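You operate a simulated robot arm through the tools that you are given. There is no shell and no other tool.

You are at the controls of a simulated robot arm. One attempt, no reset.

Task
Share out the bottles on the top of the workbench. At the end: the bottle marked "LAB" from the top of the workbench is on top of the blue parts box on the top of the workbench; the bottle labelled "ship" from the top of the workbench is in the blue valve tray; the white fuse from the top of the workbench stands on top of the orange relay; the bottle that says "port" from the top of the workbench is on top of the silver grease tin on the top of the workbench; whatever was shut is shut again. Leave all else as you found it, and nothing knocked over. Set down upright: bottle.

It is judged by the outcome, as a careful person would: the job done as asked, and still so three seconds after it is handed in. It fails if anything else is knocked over, pushed out of place, dropped, spilled or broken.

Robot
A 7-joint arm with a two-finger parallel gripper, fixed in place. Base frame: the origin is at the foot of the arm, x ahead of it, y to its left, z up; the work surface is at about z = 0. Lengths are in cm, angles in degrees, forces in N, time in s.
With the tool pointing down near the work surface it reaches from about 24 to 62 cm from the base axis. Its first joint turns from -66.0 to 66.0 degrees. Payload 2.6 kg.
The TCP is the grasp point between the finger pads, 3 cm short of the fingertips. In the tool frame z runs along the fingers and y along their closing line. The gripper opens to 9.4 cm. The fingers are 2.8 cm wide and 1 cm thick; the gripper's body (5 by 9.6 cm) begins 5.5 cm behind the TCP.
Orientation is told as [roll, pitch, yaw] about the base's x, y, z axes, in that order, counted from this pose: with the fingers straight down and closing along the base's y, the tool's x points along the base's -x, its y along +y and its z along -z.

Tools
- The arm moves only by the tool move_arm. Its argument "motion" is a list of rows, each an object of numbers (a shift or turn left out is 0, a gripper value left out holds the last): "ax", "ay", "az": the turn, a rotation vector about the base's x, y, z in degrees; "x", "y", "z": the shift along the base's x, y, z in cm; "grip": the finger opening in cm, from 0 to 9.4. In form: [{"ax": .., "ay": .., "az": .., "x": .., "y": .., "z": .., "grip": ..}, ...]. A call has 1 to 20 rows; each row shifts and turns the commanded pose from where the row before left it. Rows are played at 5 a second. More than 5 cm and 8.6 degrees between two rows, or a gripper value outside its range, and nothing of the call is played. Where a pose cannot be reached the arm comes as near as it can. A force on the tool above 40 N (or 10 N above the force at the start of the call, whichever is more), or a blocked arm, ends the call early, and 0.2 s more pass. Each finger travels about 7.2 cm/s and halts on what it meets, pressing with about 43 N; the grip force reading is that of the motor and also rises with nothing between the fingers. The clock runs only during rows and for 0.2 s after the last one: add rows that do not move to give the fingers time. It gives the time, the measured TCP pose, the force on the tool (base axes), the opening and the grip force at its end, in the units of the frame above (readings bear some noise), with the torque about the TCP (base axes, N m) and any sound that the robot's microphone picked up.
- Cameras (640 x 400 px; columns grow to the right, rows downward): "scene" is fixed at [4.15, 43.25, 56.59]; the picture's right is [-0.74, -0.67, 0.00], its down [-0.37, 0.41, -0.84] and it looks along [0.56, -0.62, -0.55] (base axes); focal length 325 px, centre (320, 200). "wrist" rides on the gripper at [7.6, 1.4, -10.3] in the tool frame; the picture's right is [-0.18, 0.98, 0.00], its down [-0.75, -0.14, -0.64] and it looks along [-0.63, -0.12, 0.77] (tool axes); focal length 243 px, centre (320, 200). There is no depth. A picture from a camera that has moved, and an enlarged one, comes with that camera's place and axes in the base frame and with its lens.
- get_image(camera): a new picture of that camera. The clock stands still meanwhile.
- zoom(camera, box): a new picture of the part [left, top, right, bottom] of that camera's present view, enlarged. The clock stands still meanwhile.
- close_job(): hands the job in; it is judged then, once.

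Places have to be worked out from the pictures, the camera data and where the tool is seen. Open the gripper and draw the arm clear of the work before you hand the job in, unless the task says otherwise.

The tools are called after "Request:" as a command line: name --argument value ..., lists and objects as JSON in quotes. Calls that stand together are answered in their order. move_arm: Moves the arm, as the interface text tells. Its arguments: {"type":"object","properties":{"motion":{"type":"array"}},"required":["motion"]} The other tools are called the same way: get_image (camera) takes a picture; zoom (camera, box) takes an enlarged picture of a part of a camera's view; close_job () hands the job in.

At the start:

```text
time: 0.0
eef_pos: [44.06, -0.49, 28.44]
orientation: [0.0, 0.1, 0.0]
contact_force: [-0.4, 0.0, 0.3]
torque: [0.02, 0.0, 0.04]
grip_width: 9.39
finger_force: 0.1
```

scene: 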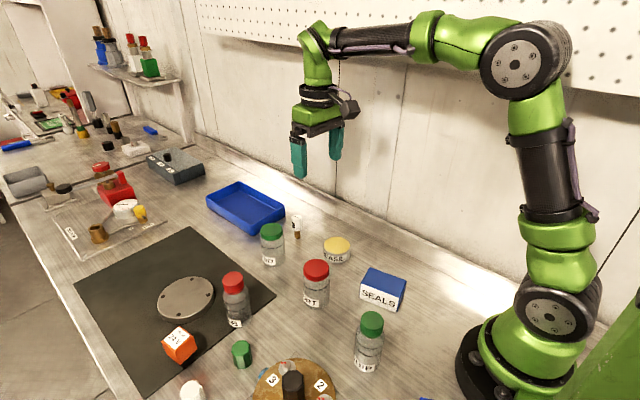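
wrist: 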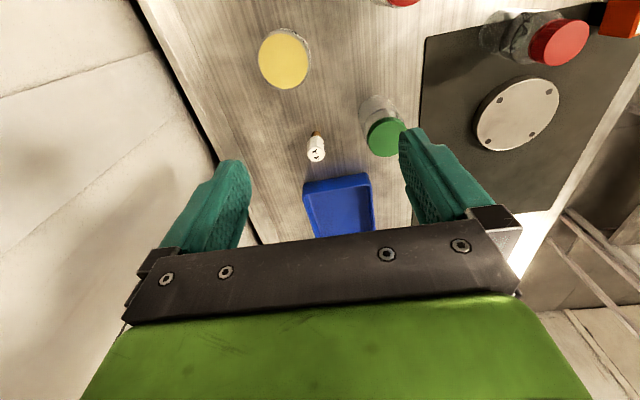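

I see four bottles, a grease tin, a blue SEALS box, a blue tray, a white fuse and an orange relay. I'll zoom in to read the labels before moving anything.

Request:
zoom --camera "scene" --box '[200, 200, 360, 300]'

Request:
zoom --camera "scene" --box '[150, 260, 310, 360]'

Request:
zoom --camera "scene" --box '[280, 250, 440, 350]'

Request:
zoom --camera "scene" --box '[160, 300, 320, 400]'

Request:
zoom --camera "scene" --box '[290, 300, 450, 400]'

Request:
zoom --camera "scene" --box '[0, 130, 240, 280]'

Request:
zoom --camera "scene" --box '[0, 20, 240, 170]'

Request:
get_image --camera "wrist"

```text
4.00 times, centred on (280, 250) of scene
camera zoom: at [4.15, 43.25, 56.59], right [-0.74, -0.67, 0.0], down [-0.37, 0.41, -0.84], along [0.56, -0.62, -0.55], focal length 1302 px, centre (480, 0)
```

zoom: 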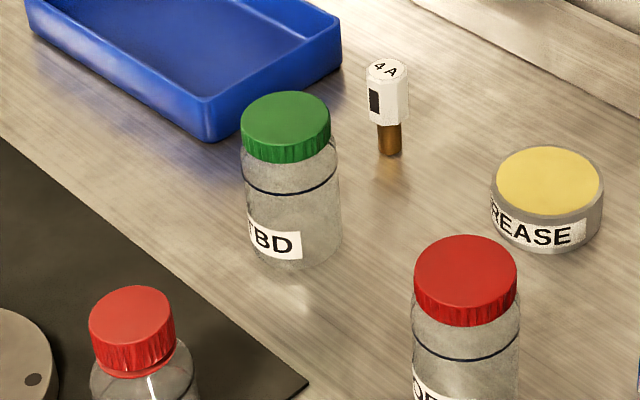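

```text
4.00 times, centred on (230, 310) of scene
camera zoom: at [4.15, 43.25, 56.59], right [-0.74, -0.67, 0.0], down [-0.37, 0.41, -0.84], along [0.56, -0.62, -0.55], focal length 1302 px, centre (680, -240)
```

zoom: 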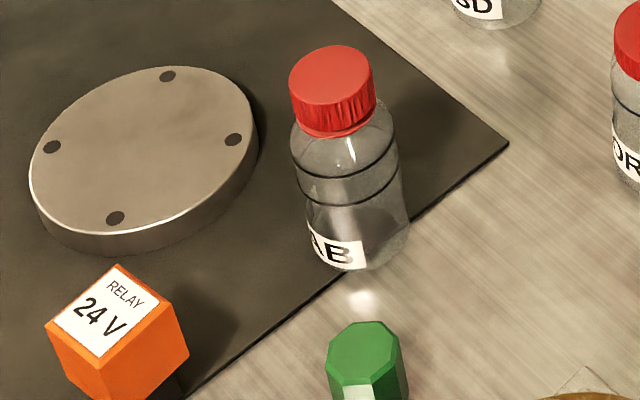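

```text
4.00 times, centred on (360, 300) of scene
camera zoom: at [4.15, 43.25, 56.59], right [-0.74, -0.67, 0.0], down [-0.37, 0.41, -0.84], along [0.56, -0.62, -0.55], focal length 1302 px, centre (160, -200)
```

zoom: 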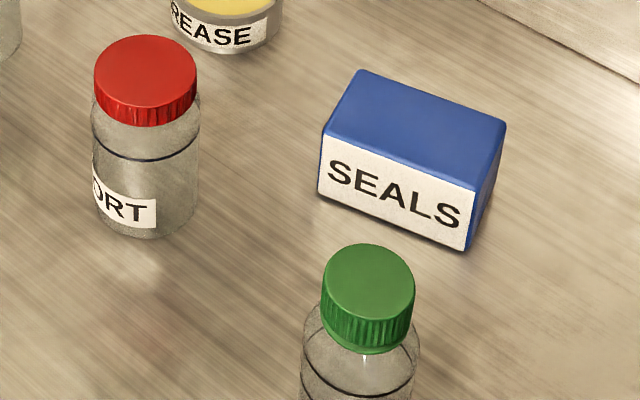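

```text
4.00 times, centred on (240, 350) of scene
camera zoom: at [4.15, 43.25, 56.59], right [-0.74, -0.67, 0.0], down [-0.37, 0.41, -0.84], along [0.56, -0.62, -0.55], focal length 1302 px, centre (640, -400)
```

zoom: 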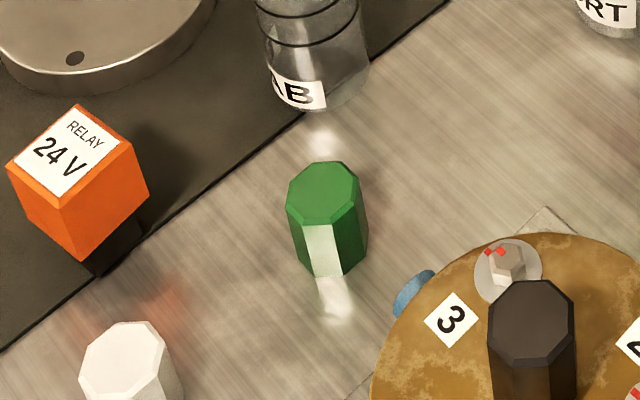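

```text
4.00 times, centred on (370, 350) of scene
camera zoom: at [4.15, 43.25, 56.59], right [-0.74, -0.67, 0.0], down [-0.37, 0.41, -0.84], along [0.56, -0.62, -0.55], focal length 1302 px, centre (120, -400)
```

zoom: 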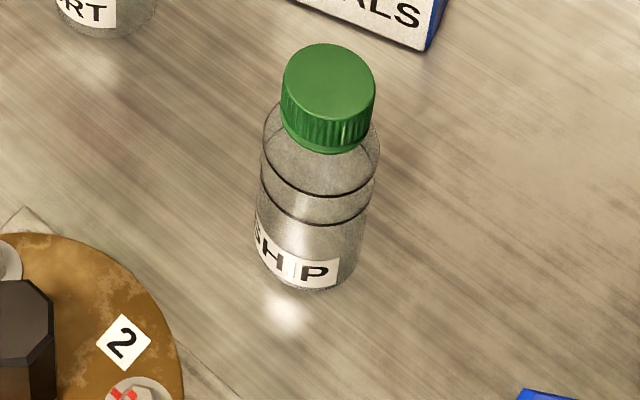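

```text
2.67 times, centred on (120, 205) of scene
camera zoom: at [4.15, 43.25, 56.59], right [-0.74, -0.67, 0.0], down [-0.37, 0.41, -0.84], along [0.56, -0.62, -0.55], focal length 868 px, centre (853, 187)
```

zoom: 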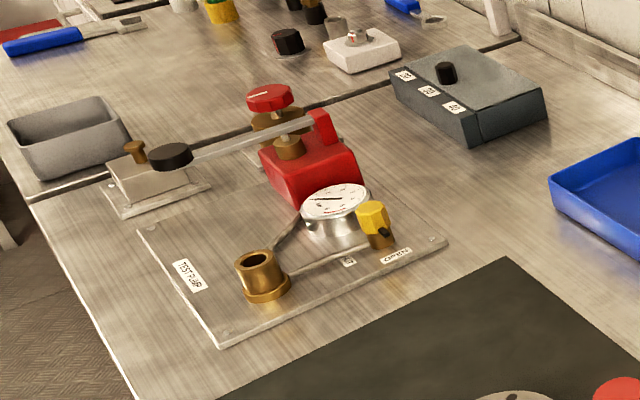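

```text
2.67 times, centred on (120, 95) of scene
camera zoom: at [4.15, 43.25, 56.59], right [-0.74, -0.67, 0.0], down [-0.37, 0.41, -0.84], along [0.56, -0.62, -0.55], focal length 868 px, centre (853, 480)
```

zoom: 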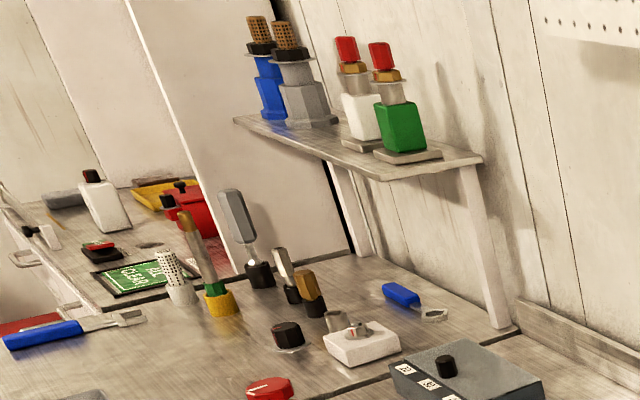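

```text
taken
camera wrist: at [36.36, 0.73, 38.81], right [0.18, 0.98, 0.0], down [0.75, -0.14, 0.64], along [0.63, -0.12, -0.77], focal length 243 px, centre (320, 200)
```

wrist: 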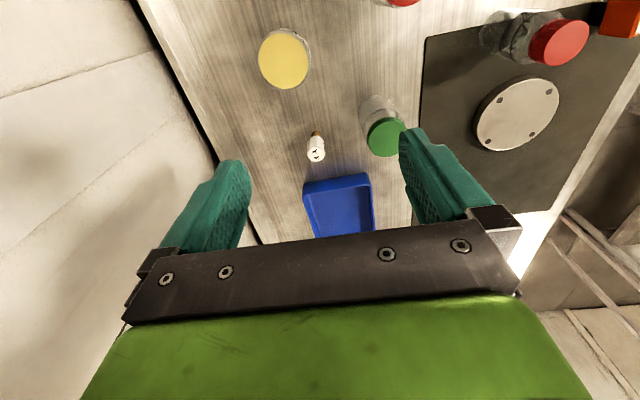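

The labels read LAB (red cap, on the mat), PORT (red cap, wide), SHIP (green cap, near the base) and TBD (green cap, not in the task). I'll pull the arm back and up to look down over the near area, including the blue item at the bottom edge of the scene.

Request:
move_arm --motion '[{"x": -3, "y": 2, "z": 1.5}, {"x": -3, "y": 2, "z": 1.5}, {"x": -3, "y": 2, "z": 1.5}, {"x": -3, "y": 2}, {"x": -2, "y": 2}, {}]'

Request:
get_image --camera "wrist"

Request:
get_image --camera "scene"

```text
time: 1.4
eef_pos: [29.91, 9.55, 32.91]
orientation: [0.0, 0.1, -0.1]
contact_force: [0.4, -0.3, -0.2]
torque: [-0.01, 0.0, -0.02]
grip_width: 9.42
finger_force: 0.0
```

```text
taken
camera wrist: at [22.24, 10.75, 43.21], right [0.18, 0.98, 0.0], down [0.75, -0.14, 0.64], along [0.63, -0.12, -0.77], focal length 243 px, centre (320, 200)
```

wrist: 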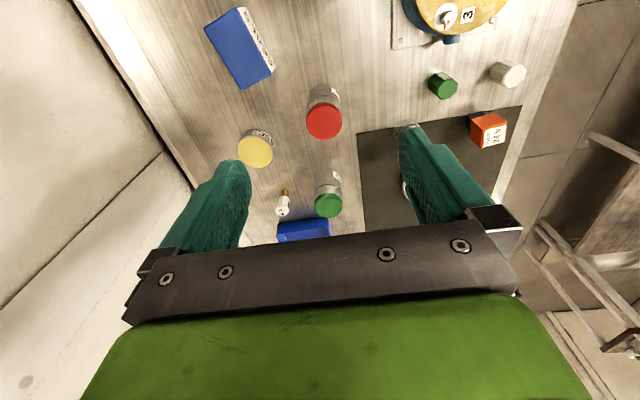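

```text
taken
```

scene: 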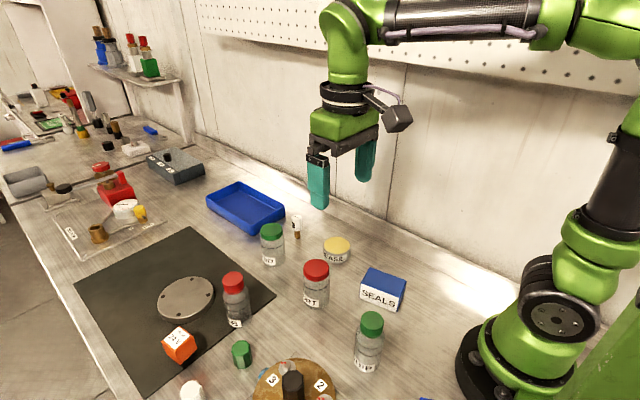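

There is a blue object at the lower edge of the scene, at roughly (8, 14), that I can't identify yet. I'll yaw the tool to point the wrist camera at the left side and the near-base area.

Request:
move_arm --motion '[{"az": 8.5}, {"az": 8.5}, {"az": 8.5}, {"az": 8.5}, {"az": 8.5}, {"az": 8.5}, {"az": 8.5}, {"az": 8.5}, {"az": 8.5}, {"az": 8.5}, {"az": 8.5}, {"az": 8.5}, {}]'

Request:
get_image --camera "wrist"

```text
time: 4.2
eef_pos: [29.98, 9.51, 32.97]
orientation: [0.0, 0.0, 102.1]
contact_force: [0.1, 0.1, -0.6]
torque: [0.01, 0.0, 0.05]
grip_width: 9.4
finger_force: 0.1
```

```text
taken
camera wrist: at [30.18, 1.54, 43.28], right [-1.0, -0.03, 0.0], down [-0.02, 0.77, 0.64], along [-0.02, 0.64, -0.77], focal length 243 px, centre (320, 200)
```

wrist: 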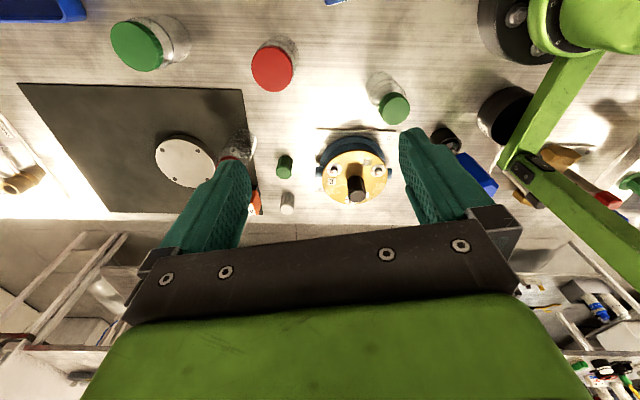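

A blue item appears next to the right finger, with other things near the base. I'll rotate a bit further to see it clear of the fingers.

Request:
move_arm --motion '[{"az": 8.5}, {"az": 8.5}, {"az": 8.5}, {"az": 8.5}, {}]'

Request:
get_image --camera "wrist"

Request:
zoom --camera "wrist" --box '[240, 80, 440, 205]'

```text
time: 5.4
eef_pos: [29.95, 9.45, 32.97]
orientation: [0.0, 0.0, 136.1]
contact_force: [0.6, -0.8, 0.3]
torque: [0.01, -0.04, -0.01]
grip_width: 9.39
finger_force: 0.0
```

```text
taken
camera wrist: at [34.5, 3.01, 43.29], right [-0.81, -0.58, 0.0], down [-0.45, 0.62, 0.64], along [-0.37, 0.52, -0.77], focal length 243 px, centre (320, 200)
```

wrist: 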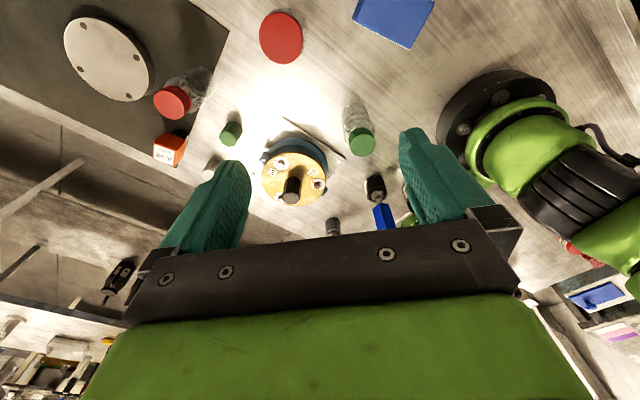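

```text
3.20 times, centred on (340, 142) of wrist
camera zoom: at [34.5, 3.01, 43.29], right [-0.81, -0.58, 0.0], down [-0.45, 0.62, 0.64], along [-0.37, 0.52, -0.77], focal length 776 px, centre (256, 384)
```

zoom: 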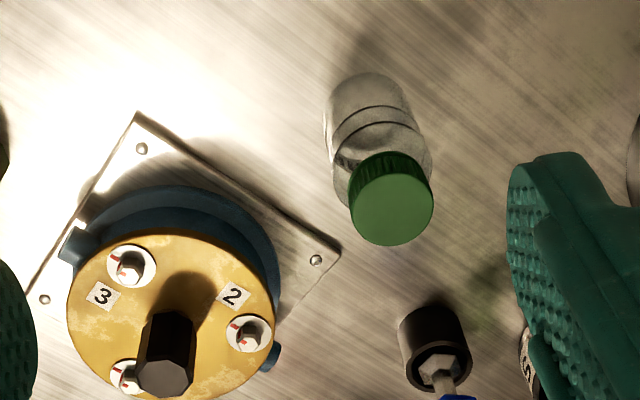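

The blue object is only a screwdriver handle in a black holder, so the big blue tray beyond x≈64 is the valve tray candidate. I'll rotate back and look closely at the fuse, the tray and the tin.

Request:
move_arm --motion '[{"az": -8.5}, {"az": -8.5}, {"az": -8.5}, {"az": -8.5}, {"az": -8.5}, {"az": -8.5}, {"az": -8.5}, {"az": -8.5}, {"az": -8.5, "x": 1.5, "y": -1.5}, {"az": -8.5, "x": 1.5, "y": -1.5}, {"az": -8.5, "x": 1.5, "y": -1.5}, {"az": -8.5, "x": 1.5, "y": -1.5}, {"az": -8.5, "x": 1.5, "y": -1.5}, {"az": -8.5, "x": 1.5, "y": -1.5}, {"az": -8.5, "x": 1.5, "y": -1.5}, {"az": -8.5, "x": 1.5, "y": -1.5}, {}]'

Request:
get_image --camera "wrist"

Request:
zoom --camera "wrist" --box '[240, 60, 440, 185]'

Request:
zoom --camera "wrist" --box '[240, 140, 400, 240]'

Request:
zoom --camera "scene" --box '[190, 170, 310, 245]'

```text
time: 9.0
eef_pos: [42.11, -2.63, 32.99]
orientation: [0.0, 0.0, -0.1]
contact_force: [0.5, 0.1, -0.2]
torque: [0.04, -0.01, 0.0]
grip_width: 9.4
finger_force: 0.1
```

```text
taken
camera wrist: at [34.44, -1.34, 43.35], right [0.19, 0.98, 0.0], down [0.75, -0.14, 0.64], along [0.63, -0.12, -0.77], focal length 243 px, centre (320, 200)
```

wrist: 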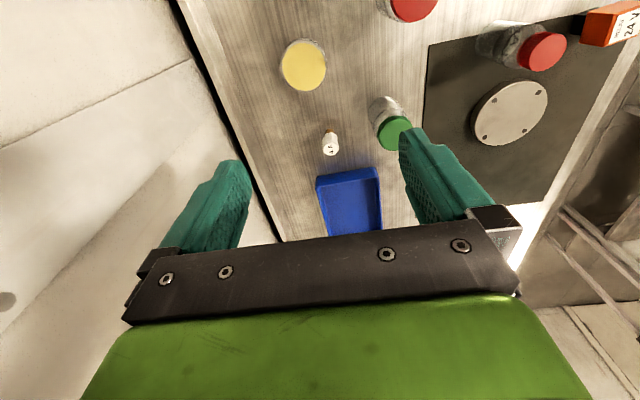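

```text
3.20 times, centred on (340, 122) of wrist
camera zoom: at [34.44, -1.34, 43.35], right [0.19, 0.98, 0.0], down [0.75, -0.14, 0.64], along [0.63, -0.12, -0.77], focal length 776 px, centre (256, 448)
```

zoom: 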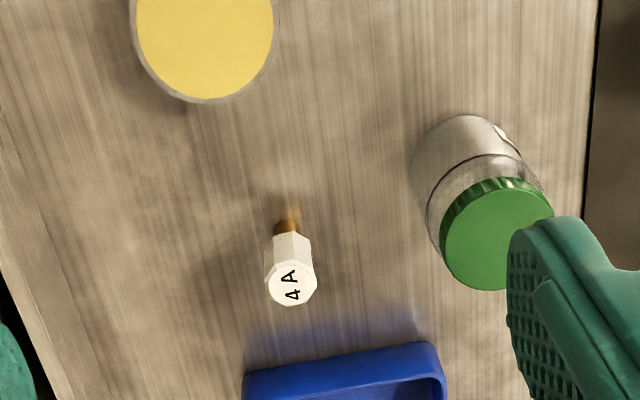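

```text
4.00 times, centred on (320, 190) of wrist
camera zoom: at [34.44, -1.34, 43.35], right [0.19, 0.98, 0.0], down [0.75, -0.14, 0.64], along [0.63, -0.12, -0.77], focal length 970 px, centre (320, 240)
```

zoom: 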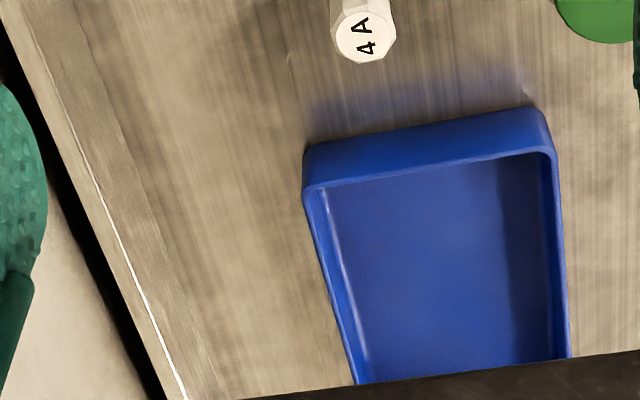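

```text
5.33 times, centred on (250, 208) of scene
camera zoom: at [4.15, 43.25, 56.59], right [-0.74, -0.67, 0.0], down [-0.37, 0.41, -0.84], along [0.56, -0.62, -0.55], focal length 1736 px, centre (693, 160)
```

zoom: 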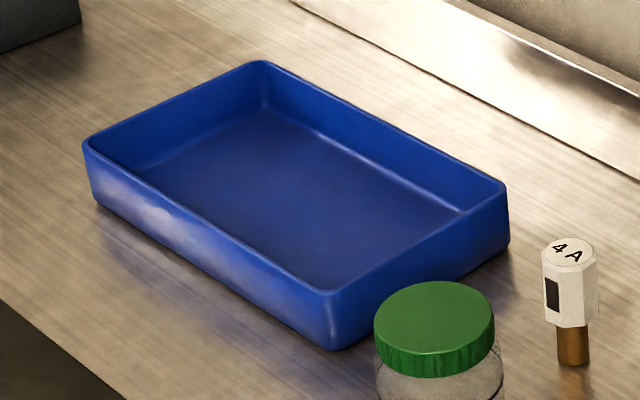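

The tray is open and unlabelled, with its near wall at x≈63.4 and y running from -7.7 to 5. The fuse stands at about (53.5, -2.9) and is around 6.7 tall. Next I'll look at the relay and the LAB bottle from above.

Request:
move_arm --motion '[{"y": 4.4, "x": -0.5}, {"y": 4.4, "x": -0.5}, {"y": 4.4, "x": -0.5}, {"y": 4.4, "x": -0.5}, {"y": 4.4, "x": -0.5}, {"y": 4.4, "x": -0.5}, {"y": 4.0}, {}]'

Request:
get_image --camera "wrist"

Request:
zoom --camera "wrist" --box '[270, 30, 430, 130]'

Request:
zoom --camera "scene" --box '[140, 310, 260, 385]'

```text
time: 10.8
eef_pos: [39.02, 27.88, 33.05]
orientation: [0.1, -0.1, 0.1]
contact_force: [-0.3, 0.3, 0.7]
torque: [0.01, 0.0, -0.01]
grip_width: 9.41
finger_force: 0.0
```

```text
taken
camera wrist: at [31.38, 29.13, 43.4], right [0.18, 0.98, 0.0], down [0.75, -0.14, 0.64], along [0.63, -0.12, -0.77], focal length 243 px, centre (320, 200)
```

wrist: 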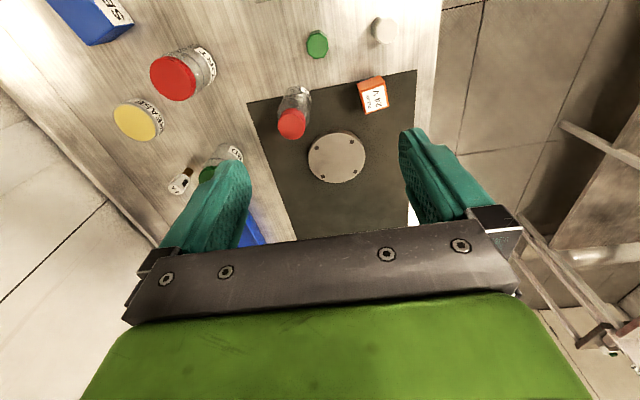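

```text
4.00 times, centred on (350, 80) of wrist
camera zoom: at [31.38, 29.13, 43.4], right [0.18, 0.98, 0.0], down [0.75, -0.14, 0.64], along [0.63, -0.12, -0.77], focal length 970 px, centre (200, 680)
```

zoom: 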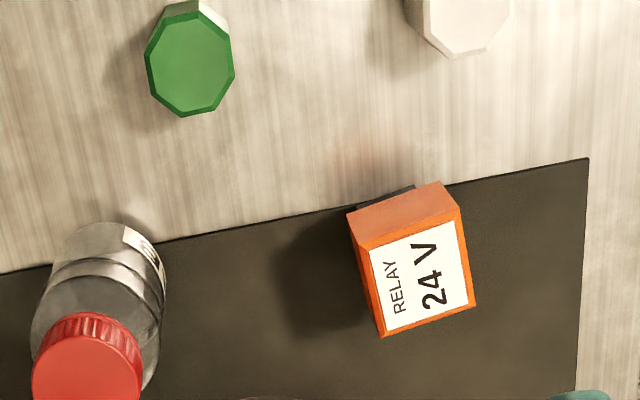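

```text
5.33 times, centred on (200, 348) of scene
camera zoom: at [4.15, 43.25, 56.59], right [-0.74, -0.67, 0.0], down [-0.37, 0.41, -0.84], along [0.56, -0.62, -0.55], focal length 1736 px, centre (960, -587)
```

zoom: 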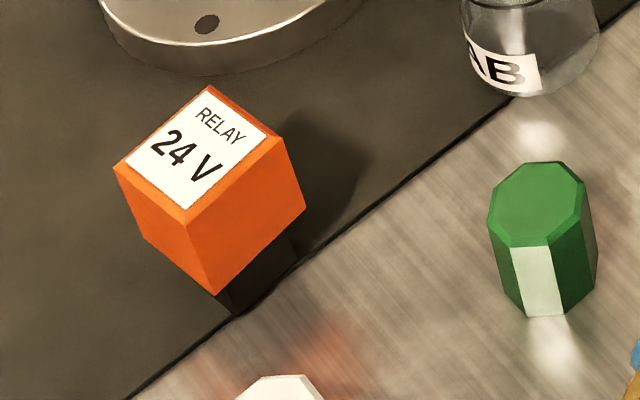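

The relay top is at about (43.7, 34.9), z≈7.2, on a narrower black base. There is also a white octagonal item nearby, and I want to be sure it isn't the fuse in question, so I'll back off to see it.

Request:
move_arm --motion '[{"x": -4, "z": -2}, {"x": -4, "z": -2}, {"x": -3, "z": -2}, {}]'

Request:
get_image --camera "wrist"

Request:
zoom --camera "wrist" --box '[260, 40, 480, 178]'

```text
time: 11.8
eef_pos: [27.79, 27.92, 27.1]
orientation: [0.1, 0.1, 0.0]
contact_force: [-0.5, -0.9, -0.1]
torque: [-0.03, 0.02, 0.02]
grip_width: 9.4
finger_force: 0.1
```

```text
taken
camera wrist: at [20.18, 29.16, 37.36], right [0.18, 0.98, 0.0], down [0.75, -0.14, 0.64], along [0.63, -0.12, -0.77], focal length 243 px, centre (320, 200)
```

wrist: 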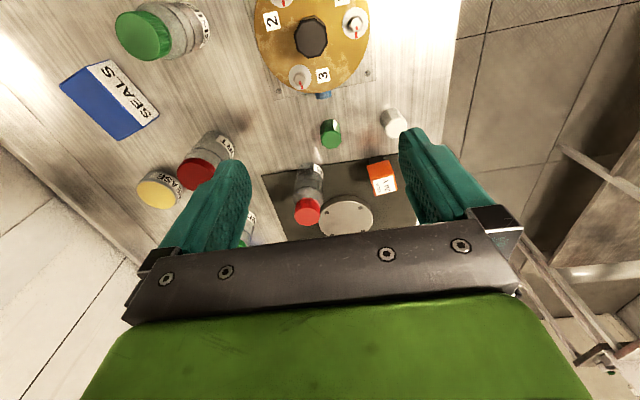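

```text
2.90 times, centred on (370, 109) of wrist
camera zoom: at [20.18, 29.16, 37.36], right [0.18, 0.98, 0.0], down [0.75, -0.14, 0.64], along [0.63, -0.12, -0.77], focal length 703 px, centre (175, 464)
```

zoom: 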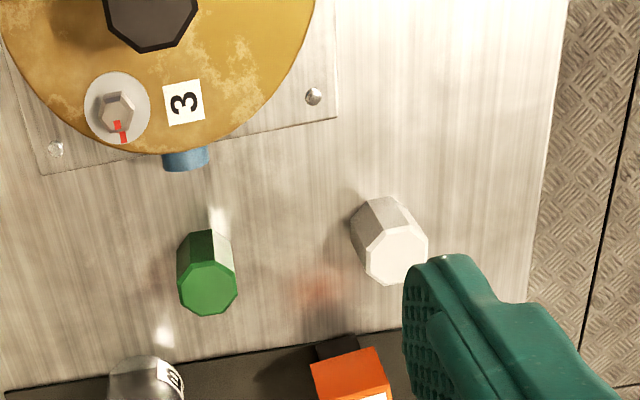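

The white and green octagons are plain plugs without pins, so the "4 A" item is the fuse. I'll move above it at about (53.5, -2.9), narrow the gripper to 6 cm, and check alignment before going down.

Request:
move_arm --motion '[{"x": 2.86, "y": -3.42}, {"x": 2.86, "y": -3.42}, {"x": 2.86, "y": -3.42}, {"x": 2.86, "y": -3.42}, {"x": 2.86, "y": -3.42}, {"x": 2.86, "y": -3.42}, {"x": 2.86, "y": -3.42}, {"x": 2.86, "y": -3.42}, {"x": 2.86, "y": -3.42, "grip": 6}, {"z": -4}, {"z": -4}, {"z": -4}, {}]'

Request:
get_image --camera "wrist"

Request:
zoom --camera "scene" --box '[220, 130, 380, 260]'

```text
time: 14.6
eef_pos: [53.85, -2.79, 15.16]
orientation: [-0.1, 0.0, 0.0]
contact_force: [-0.1, -0.1, 0.3]
torque: [-0.03, 0.02, 0.0]
grip_width: 5.98
finger_force: 0.0
```

```text
taken
camera wrist: at [46.21, -1.57, 25.44], right [0.18, 0.98, 0.0], down [0.75, -0.14, 0.64], along [0.63, -0.12, -0.77], focal length 243 px, centre (320, 200)
```

wrist: 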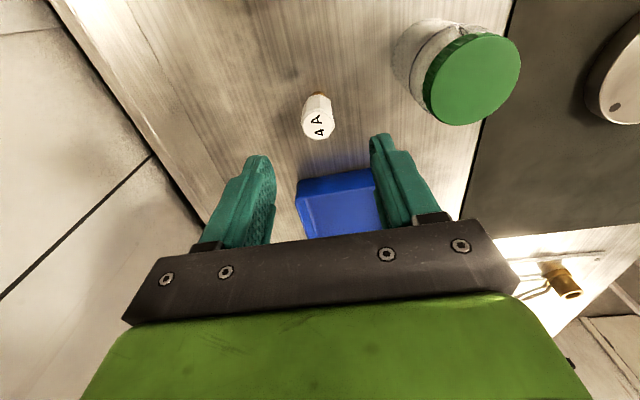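

```text
3.08 times, centred on (300, 195) of scene
camera zoom: at [4.15, 43.25, 56.59], right [-0.74, -0.67, 0.0], down [-0.37, 0.41, -0.84], along [0.56, -0.62, -0.55], focal length 1001 px, centre (382, 215)
```

zoom: 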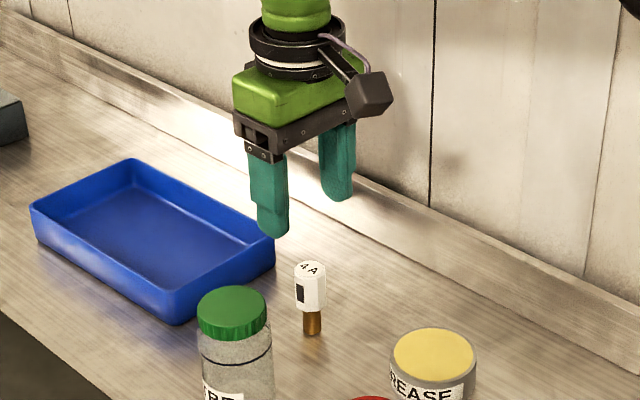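

The fuse is nearly centred under the gripper at about (53.7, -2.95). I'll go down to z≈4.6 and close on the head.

Request:
move_arm --motion '[{"z": -3, "x": -0.1, "y": -0.15}, {"z": -3}, {"z": -3}, {"z": -1.5}, {}, {"grip": 4}, {"grip": 2.2}, {"grip": 1.5}, {"grip": 1.5}, {"grip": 1.5}]'

Request:
get_image --camera "wrist"

Request:
zoom --camera "scene" --box '[220, 150, 380, 260]'

```text
time: 16.8
eef_pos: [53.64, -2.93, 4.77]
orientation: [0.0, -0.1, 0.0]
contact_force: [0.3, -0.2, 0.5]
torque: [-0.01, 0.01, 0.01]
grip_width: 2.49
finger_force: 42.7
```

```text
taken
camera wrist: at [45.99, -1.77, 14.98], right [0.18, 0.98, 0.0], down [0.75, -0.14, 0.64], along [0.63, -0.12, -0.77], focal length 243 px, centre (320, 200)
```

wrist: 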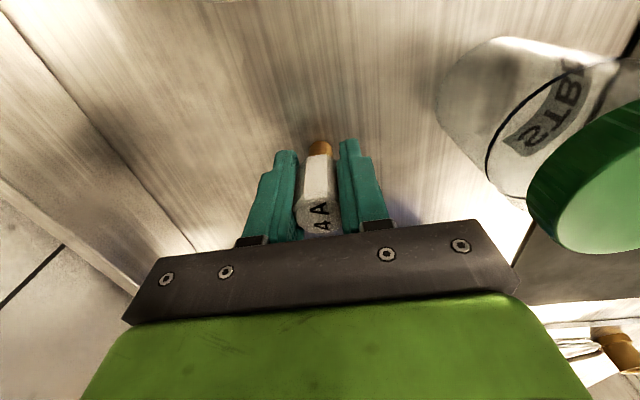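

```text
3.64 times, centred on (300, 205) of scene
camera zoom: at [4.15, 43.25, 56.59], right [-0.74, -0.67, 0.0], down [-0.37, 0.41, -0.84], along [0.56, -0.62, -0.55], focal length 1183 px, centre (393, 182)
```

zoom: 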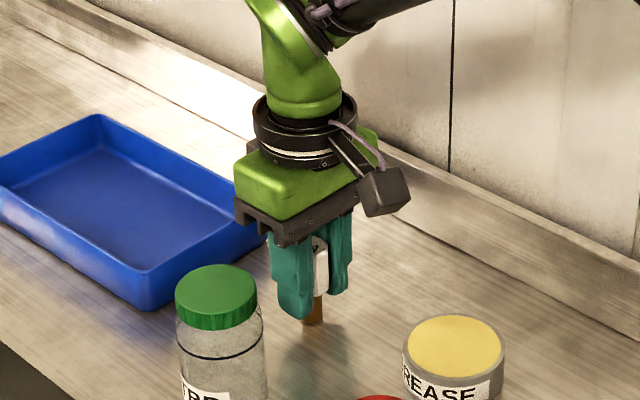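

The grip is firm at 2.49 cm with TCP z=4.77, and the other green-cap bottle turns out to read "STBD", so it isn't ours. I'll lift the fuse straight up and carry it to about 8 cm above the relay.

Request:
move_arm --motion '[{"z": 2}, {"z": 4}, {"z": 4}, {"z": 4}, {"z": 2}, {"x": -1.0, "y": 3.78}, {"x": -1.0, "y": 3.78}, {"x": -1.0, "y": 3.78}, {"x": -1.0, "y": 3.78}, {"x": -1.0, "y": 3.78}, {"x": -1.0, "y": 3.78}, {"x": -1.0, "y": 3.78}, {"x": -1.0, "y": 3.78}, {"x": -1.0, "y": 3.78}, {"x": -0.9, "y": 3.78}, {}, {}]'

Request:
get_image --camera "wrist"

Request:
zoom --camera "scene" --box '[100, 230, 260, 370]'

Request:
zoom --camera "wrist" --box '[260, 60, 400, 240]'

```text
time: 20.4
eef_pos: [43.75, 34.63, 20.69]
orientation: [0.0, 0.0, 0.1]
contact_force: [-0.5, 1.1, -0.3]
torque: [0.03, 0.01, 0.01]
grip_width: 2.55
finger_force: 42.8
```

```text
taken
camera wrist: at [36.1, 35.93, 30.91], right [0.18, 0.98, 0.0], down [0.75, -0.14, 0.64], along [0.63, -0.12, -0.77], focal length 243 px, centre (320, 200)
```

wrist: 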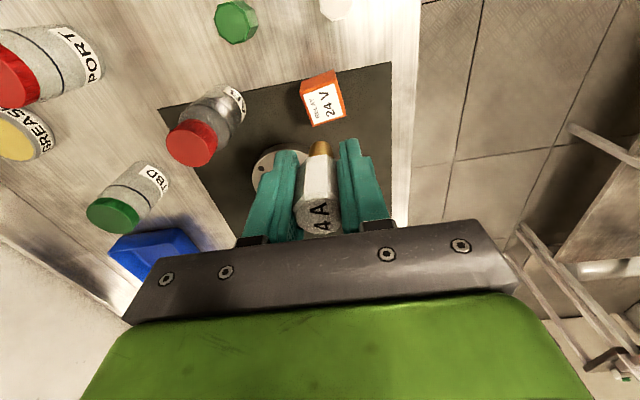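

```text
2.86 times, centred on (180, 300) of scene
camera zoom: at [4.15, 43.25, 56.59], right [-0.74, -0.67, 0.0], down [-0.37, 0.41, -0.84], along [0.56, -0.62, -0.55], focal length 930 px, centre (720, -86)
```

zoom: 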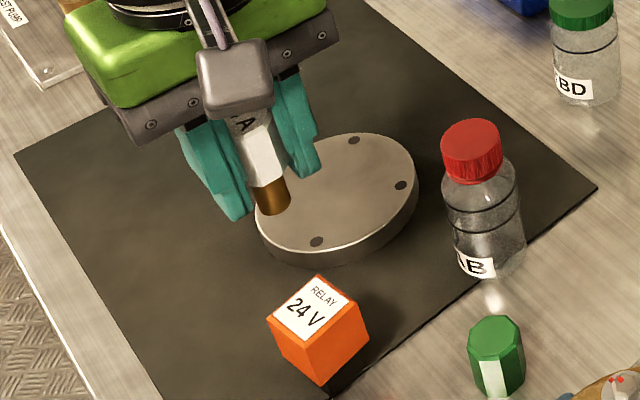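

```text
2.22 times, centred on (330, 150) of wrist
camera zoom: at [36.1, 35.93, 30.91], right [0.18, 0.98, 0.0], down [0.75, -0.14, 0.64], along [0.63, -0.12, -0.77], focal length 539 px, centre (298, 311)
```

zoom: 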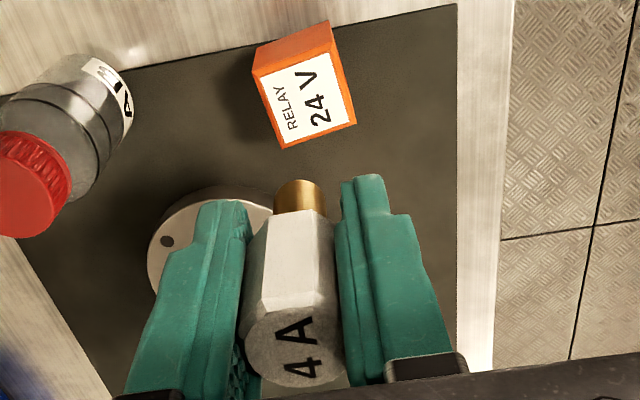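

The relay top centre works out at (43.8, 34.9), and the TCP is at (43.75, 34.63). I'll shift +0.25 in y and come down to just above the expected contact height of TCP z≈12.

Request:
move_arm --motion '[{"y": 0.25, "z": -2}, {"z": -3}, {"z": -2}, {}, {}]'

Request:
get_image --camera "wrist"

Request:
zoom --camera "scene" --box '[130, 270, 250, 370]'

Request:
zoom --camera "wrist" --box '[270, 80, 390, 180]'

```text
time: 21.6
eef_pos: [43.81, 35.07, 13.41]
orientation: [0.0, 0.0, 0.0]
contact_force: [0.9, -0.1, -1.4]
torque: [0.0, 0.0, 0.03]
grip_width: 2.52
finger_force: 42.9
```

```text
taken
camera wrist: at [36.15, 36.26, 23.73], right [0.18, 0.98, 0.0], down [0.75, -0.14, 0.64], along [0.63, -0.12, -0.77], focal length 243 px, centre (320, 200)
```

wrist: 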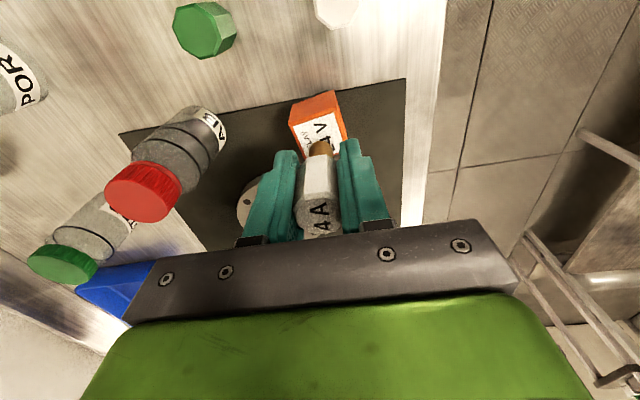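

```text
4.00 times, centred on (190, 320) of scene
camera zoom: at [4.15, 43.25, 56.59], right [-0.74, -0.67, 0.0], down [-0.37, 0.41, -0.84], along [0.56, -0.62, -0.55], focal length 1302 px, centre (840, -280)
```

zoom: 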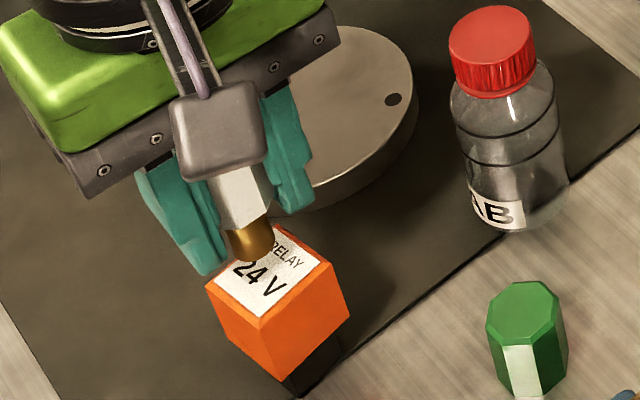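

```text
4.00 times, centred on (330, 130) of wrist
camera zoom: at [36.15, 36.26, 23.73], right [0.18, 0.98, 0.0], down [0.75, -0.14, 0.64], along [0.63, -0.12, -0.77], focal length 970 px, centre (280, 480)
```

zoom: 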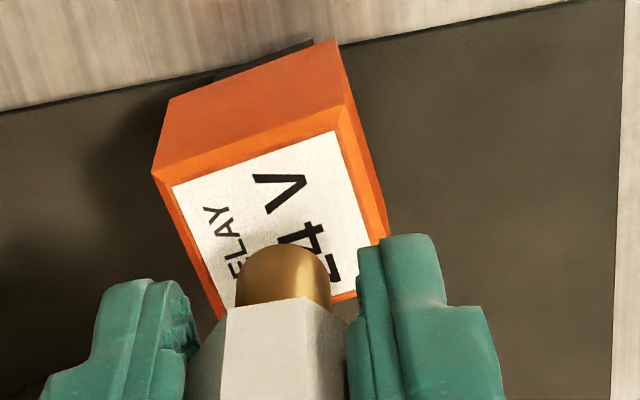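

Comparing the pin with the relay top in both views, the fuse sits about 0.8 cm too far in +x, while y is good. I'll correct x and re-check before making contact.

Request:
move_arm --motion '[{"x": -0.8}, {}, {"z": -0.5}, {}]'

Request:
zoom --camera "scene" --box '[150, 290, 230, 370]'

Request:
zoom --camera "wrist" --box '[270, 80, 390, 180]'

```text
time: 22.6
eef_pos: [42.91, 34.97, 13.01]
orientation: [0.1, 0.1, 0.0]
contact_force: [-0.2, 0.4, -0.2]
torque: [0.02, 0.04, 0.02]
grip_width: 2.5
finger_force: 43.1
```

```text
5.00 times, centred on (190, 330) of scene
camera zoom: at [4.15, 43.25, 56.59], right [-0.74, -0.67, 0.0], down [-0.37, 0.41, -0.84], along [0.56, -0.62, -0.55], focal length 1627 px, centre (970, -450)
```

zoom: 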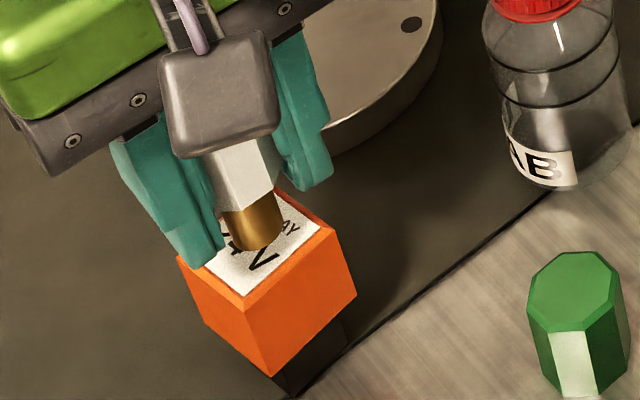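

```text
4.00 times, centred on (330, 130) of wrist
camera zoom: at [35.25, 36.18, 23.28], right [0.18, 0.98, 0.0], down [0.75, -0.14, 0.64], along [0.63, -0.12, -0.77], focal length 970 px, centre (280, 480)
```

zoom: 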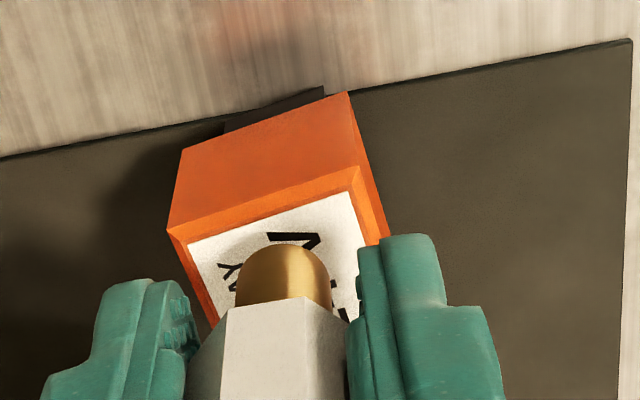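

Both views now put the pin landing within about 2 mm of the relay top's centre. I'll lower in small steps and watch the force reading.

Request:
move_arm --motion '[{"z": -0.2, "y": 0.1}, {"z": -0.2}, {"z": -0.1}, {}]'

Request:
zoom --camera "scene" --box '[150, 290, 230, 370]'

```text
time: 23.6
eef_pos: [42.92, 35.02, 12.49]
orientation: [0.0, 0.0, 0.0]
contact_force: [-0.3, -0.1, -0.6]
torque: [0.02, 0.0, 0.0]
grip_width: 2.5
finger_force: 42.8
```

```text
5.00 times, centred on (190, 330) of scene
camera zoom: at [4.15, 43.25, 56.59], right [-0.74, -0.67, 0.0], down [-0.37, 0.41, -0.84], along [0.56, -0.62, -0.55], focal length 1627 px, centre (970, -450)
```

zoom: 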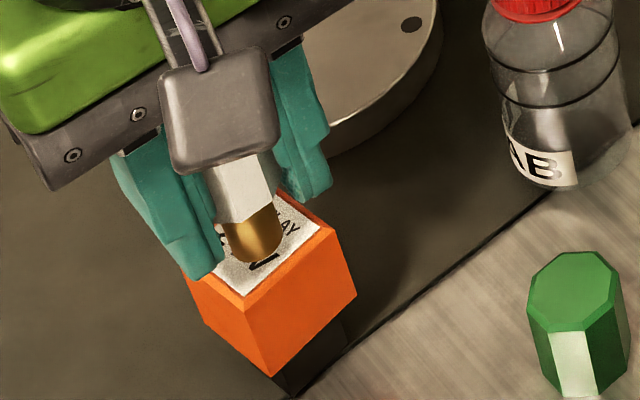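

No contact yet and the pin still looks centred, so I'll continue in 1 mm steps.

Request:
move_arm --motion '[{"z": -0.1}, {"z": -0.1}, {"z": -0.1}, {}]'

```text
time: 24.6
eef_pos: [42.91, 35.23, 12.22]
orientation: [0.0, 0.0, -0.1]
contact_force: [0.5, -0.2, -0.4]
torque: [0.0, -0.02, 0.01]
grip_width: 2.46
finger_force: 43.0
```

There is still no contact at TCP z≈12.2, so I'll keep lowering gently.

Request:
move_arm --motion '[{"z": -0.1}, {"z": -0.1}, {}]'

Request:
zoom --camera "scene" --box '[150, 290, 230, 370]'

Request:
zoom --camera "wrist" --box '[270, 80, 390, 180]'

```text
time: 25.4
eef_pos: [42.92, 35.12, 12.03]
orientation: [-0.1, 0.0, 0.1]
contact_force: [0.1, 0.9, 0.6]
torque: [0.0, 0.01, 0.02]
grip_width: 2.51
finger_force: 43.4
```

```text
5.00 times, centred on (190, 330) of scene
camera zoom: at [4.15, 43.25, 56.59], right [-0.74, -0.67, 0.0], down [-0.37, 0.41, -0.84], along [0.56, -0.62, -0.55], focal length 1627 px, centre (970, -450)
```

zoom: 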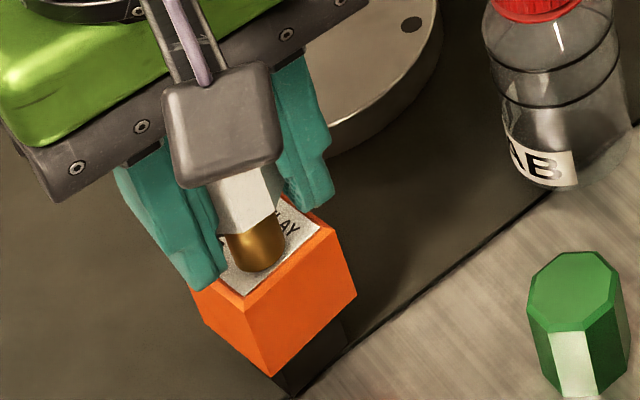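

```text
4.00 times, centred on (330, 130) of wrist
camera zoom: at [35.28, 36.35, 22.3], right [0.18, 0.98, 0.0], down [0.75, -0.14, 0.64], along [0.63, -0.12, -0.77], focal length 970 px, centre (280, 480)
```

zoom: 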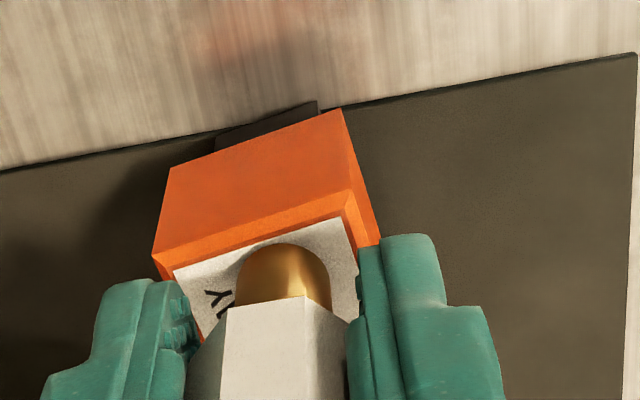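

The pin is a little close to the near edge of the relay's top, about 0.4 cm off centre now that it's lower. I'll nudge +0.4 in x and continue down.

Request:
move_arm --motion '[{"z": 0.1}, {"x": 0.4}, {"z": -0.1}, {"z": -0.1}, {}]'

Request:
zoom --camera "scene" --box '[150, 290, 230, 370]'

Request:
zoom --camera "wrist" --box '[270, 80, 390, 180]'

```text
time: 26.6
eef_pos: [43.38, 35.06, 11.88]
orientation: [0.0, 0.1, -0.1]
contact_force: [-0.3, 0.4, 0.7]
torque: [-0.02, -0.01, -0.03]
grip_width: 2.51
finger_force: 43.1
```

```text
5.00 times, centred on (190, 330) of scene
camera zoom: at [4.15, 43.25, 56.59], right [-0.74, -0.67, 0.0], down [-0.37, 0.41, -0.84], along [0.56, -0.62, -0.55], focal length 1627 px, centre (970, -450)
```

zoom: 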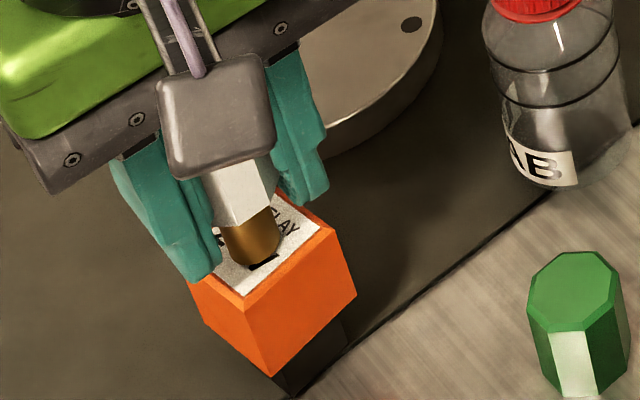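

```text
4.00 times, centred on (330, 130) of wrist
camera zoom: at [35.73, 36.31, 22.18], right [0.18, 0.98, 0.0], down [0.75, -0.14, 0.64], along [0.63, -0.12, -0.77], focal length 970 px, centre (280, 480)
```

zoom: 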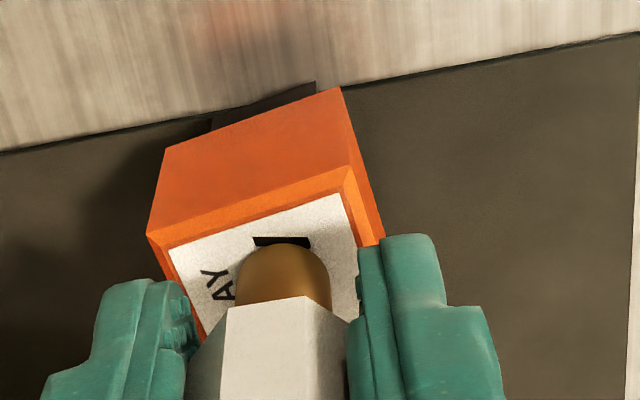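

The pin is well centred again, so I'll continue down in 1 mm steps.

Request:
move_arm --motion '[{"z": -0.1}, {"z": -0.1}, {}]'

Request:
move_arm --motion '[{"z": -0.1}, {"z": -0.1}, {}]'

Request:
zoom --camera "scene" --box '[150, 290, 230, 370]'

```text
time: 27.4
eef_pos: [43.39, 35.17, 11.87]
orientation: [0.1, -0.1, 0.0]
contact_force: [-1.0, -0.7, 11.7]
torque: [-0.1, 0.06, -0.04]
grip_width: 2.48
finger_force: 42.7
```

```text
time: 28.2
eef_pos: [43.43, 35.17, 11.81]
orientation: [0.3, -0.3, 0.0]
contact_force: [-4.0, -3.1, 30.1]
torque: [-0.16, 0.07, -0.05]
grip_width: 2.49
finger_force: 43.0
```

```text
5.00 times, centred on (190, 330) of scene
camera zoom: at [4.14, 43.23, 56.61], right [-0.74, -0.67, 0.0], down [-0.37, 0.41, -0.84], along [0.56, -0.62, -0.55], focal length 1627 px, centre (970, -450)
```

zoom: 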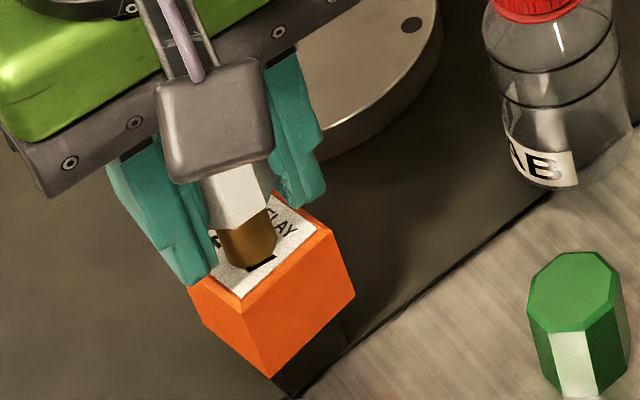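

Contact came at TCP z≈11.87, which puts the relay top at about 7.1, and the push has built up to 30 N. I'll back off most of that before releasing.

Request:
move_arm --motion '[{"z": 0.15}, {"z": 0.15}, {}]'

```text
time: 29.0
eef_pos: [43.29, 35.19, 11.92]
orientation: [0.0, 0.0, 0.0]
contact_force: [1.5, 1.1, 15.8]
torque: [0.09, -0.09, -0.04]
grip_width: 2.48
finger_force: 43.5
```

There is still about 16 N pressing, so I'll raise a little more.

Request:
move_arm --motion '[{"z": 0.1}, {}, {}]'

```text
time: 29.8
eef_pos: [43.26, 35.1, 11.79]
orientation: [0.0, 0.0, 0.0]
contact_force: [0.7, 1.4, 8.9]
torque: [0.1, -0.02, 0.02]
grip_width: 2.51
finger_force: 42.7
```

Request:
move_arm --motion '[{"z": 0.1}, {}, {}]'

Request:
zoom --camera "wrist" --box '[260, 80, 400, 240]'

Request:
zoom --camera "scene" --box '[150, 290, 230, 370]'

```text
time: 30.6
eef_pos: [43.2, 35.14, 11.87]
orientation: [-0.1, 0.1, 0.1]
contact_force: [0.0, -0.4, -0.6]
torque: [0.0, -0.02, 0.0]
grip_width: 2.52
finger_force: 42.6
```

```text
2.50 times, centred on (330, 160) of wrist
camera zoom: at [35.68, 36.3, 22.25], right [0.18, 0.98, 0.0], down [0.75, -0.14, 0.64], along [0.63, -0.12, -0.77], focal length 606 px, centre (295, 300)
```

zoom: 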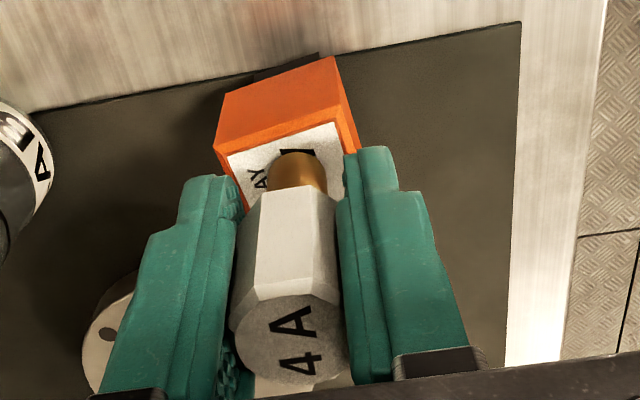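

```text
5.00 times, centred on (190, 330) of scene
camera zoom: at [4.15, 43.25, 56.59], right [-0.74, -0.67, 0.0], down [-0.37, 0.41, -0.84], along [0.56, -0.62, -0.55], focal length 1627 px, centre (970, -450)
```

zoom: 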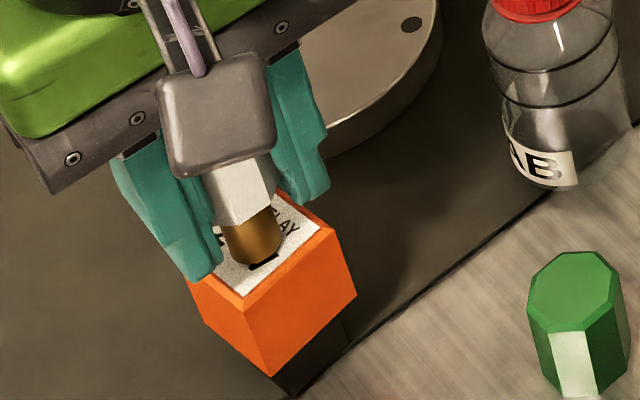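

The force is about zero with the pin just at the relay surface. I'll ease down half a millimetre, open slowly and check.

Request:
move_arm --motion '[{"z": -0.05}, {}, {"grip": 2.7}, {"grip": 3.0}, {"grip": 3.5}, {"grip": 4.5}, {"grip": 5.5}, {}]'

Request:
zoom --camera "wrist" --box '[260, 80, 400, 240]'

Request:
zoom --camera "scene" --box '[150, 290, 230, 370]'

```text
time: 32.4
eef_pos: [43.37, 35.06, 11.92]
orientation: [0.0, 0.0, 0.0]
contact_force: [0.5, -0.3, 0.3]
torque: [0.01, 0.02, -0.01]
grip_width: 5.5
finger_force: 0.1
```

```text
2.50 times, centred on (330, 160) of wrist
camera zoom: at [35.7, 36.33, 22.22], right [0.18, 0.98, 0.0], down [0.75, -0.14, 0.64], along [0.63, -0.12, -0.77], focal length 606 px, centre (295, 300)
```

zoom: 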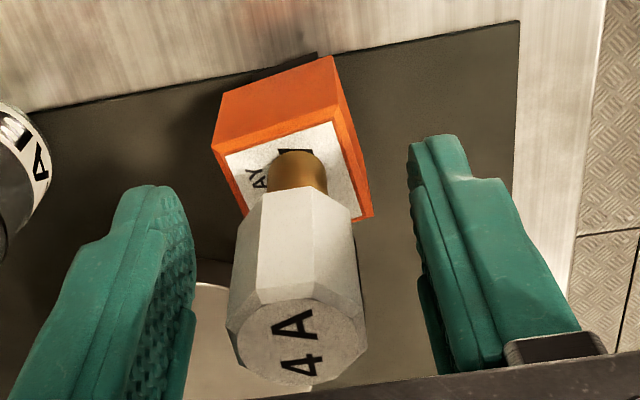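

```text
5.00 times, centred on (190, 330) of scene
camera zoom: at [4.15, 43.25, 56.59], right [-0.74, -0.67, 0.0], down [-0.37, 0.41, -0.84], along [0.56, -0.62, -0.55], focal length 1627 px, centre (970, -450)
```

zoom: 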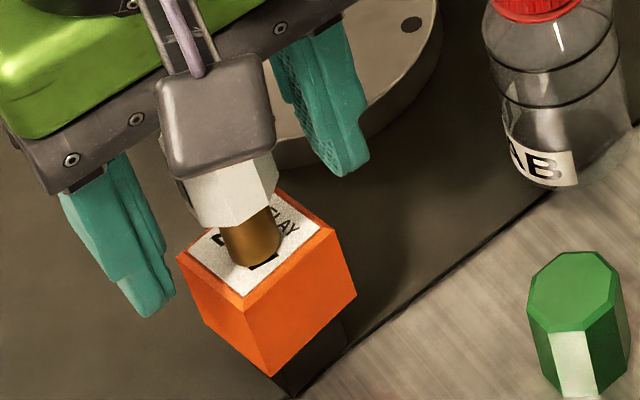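

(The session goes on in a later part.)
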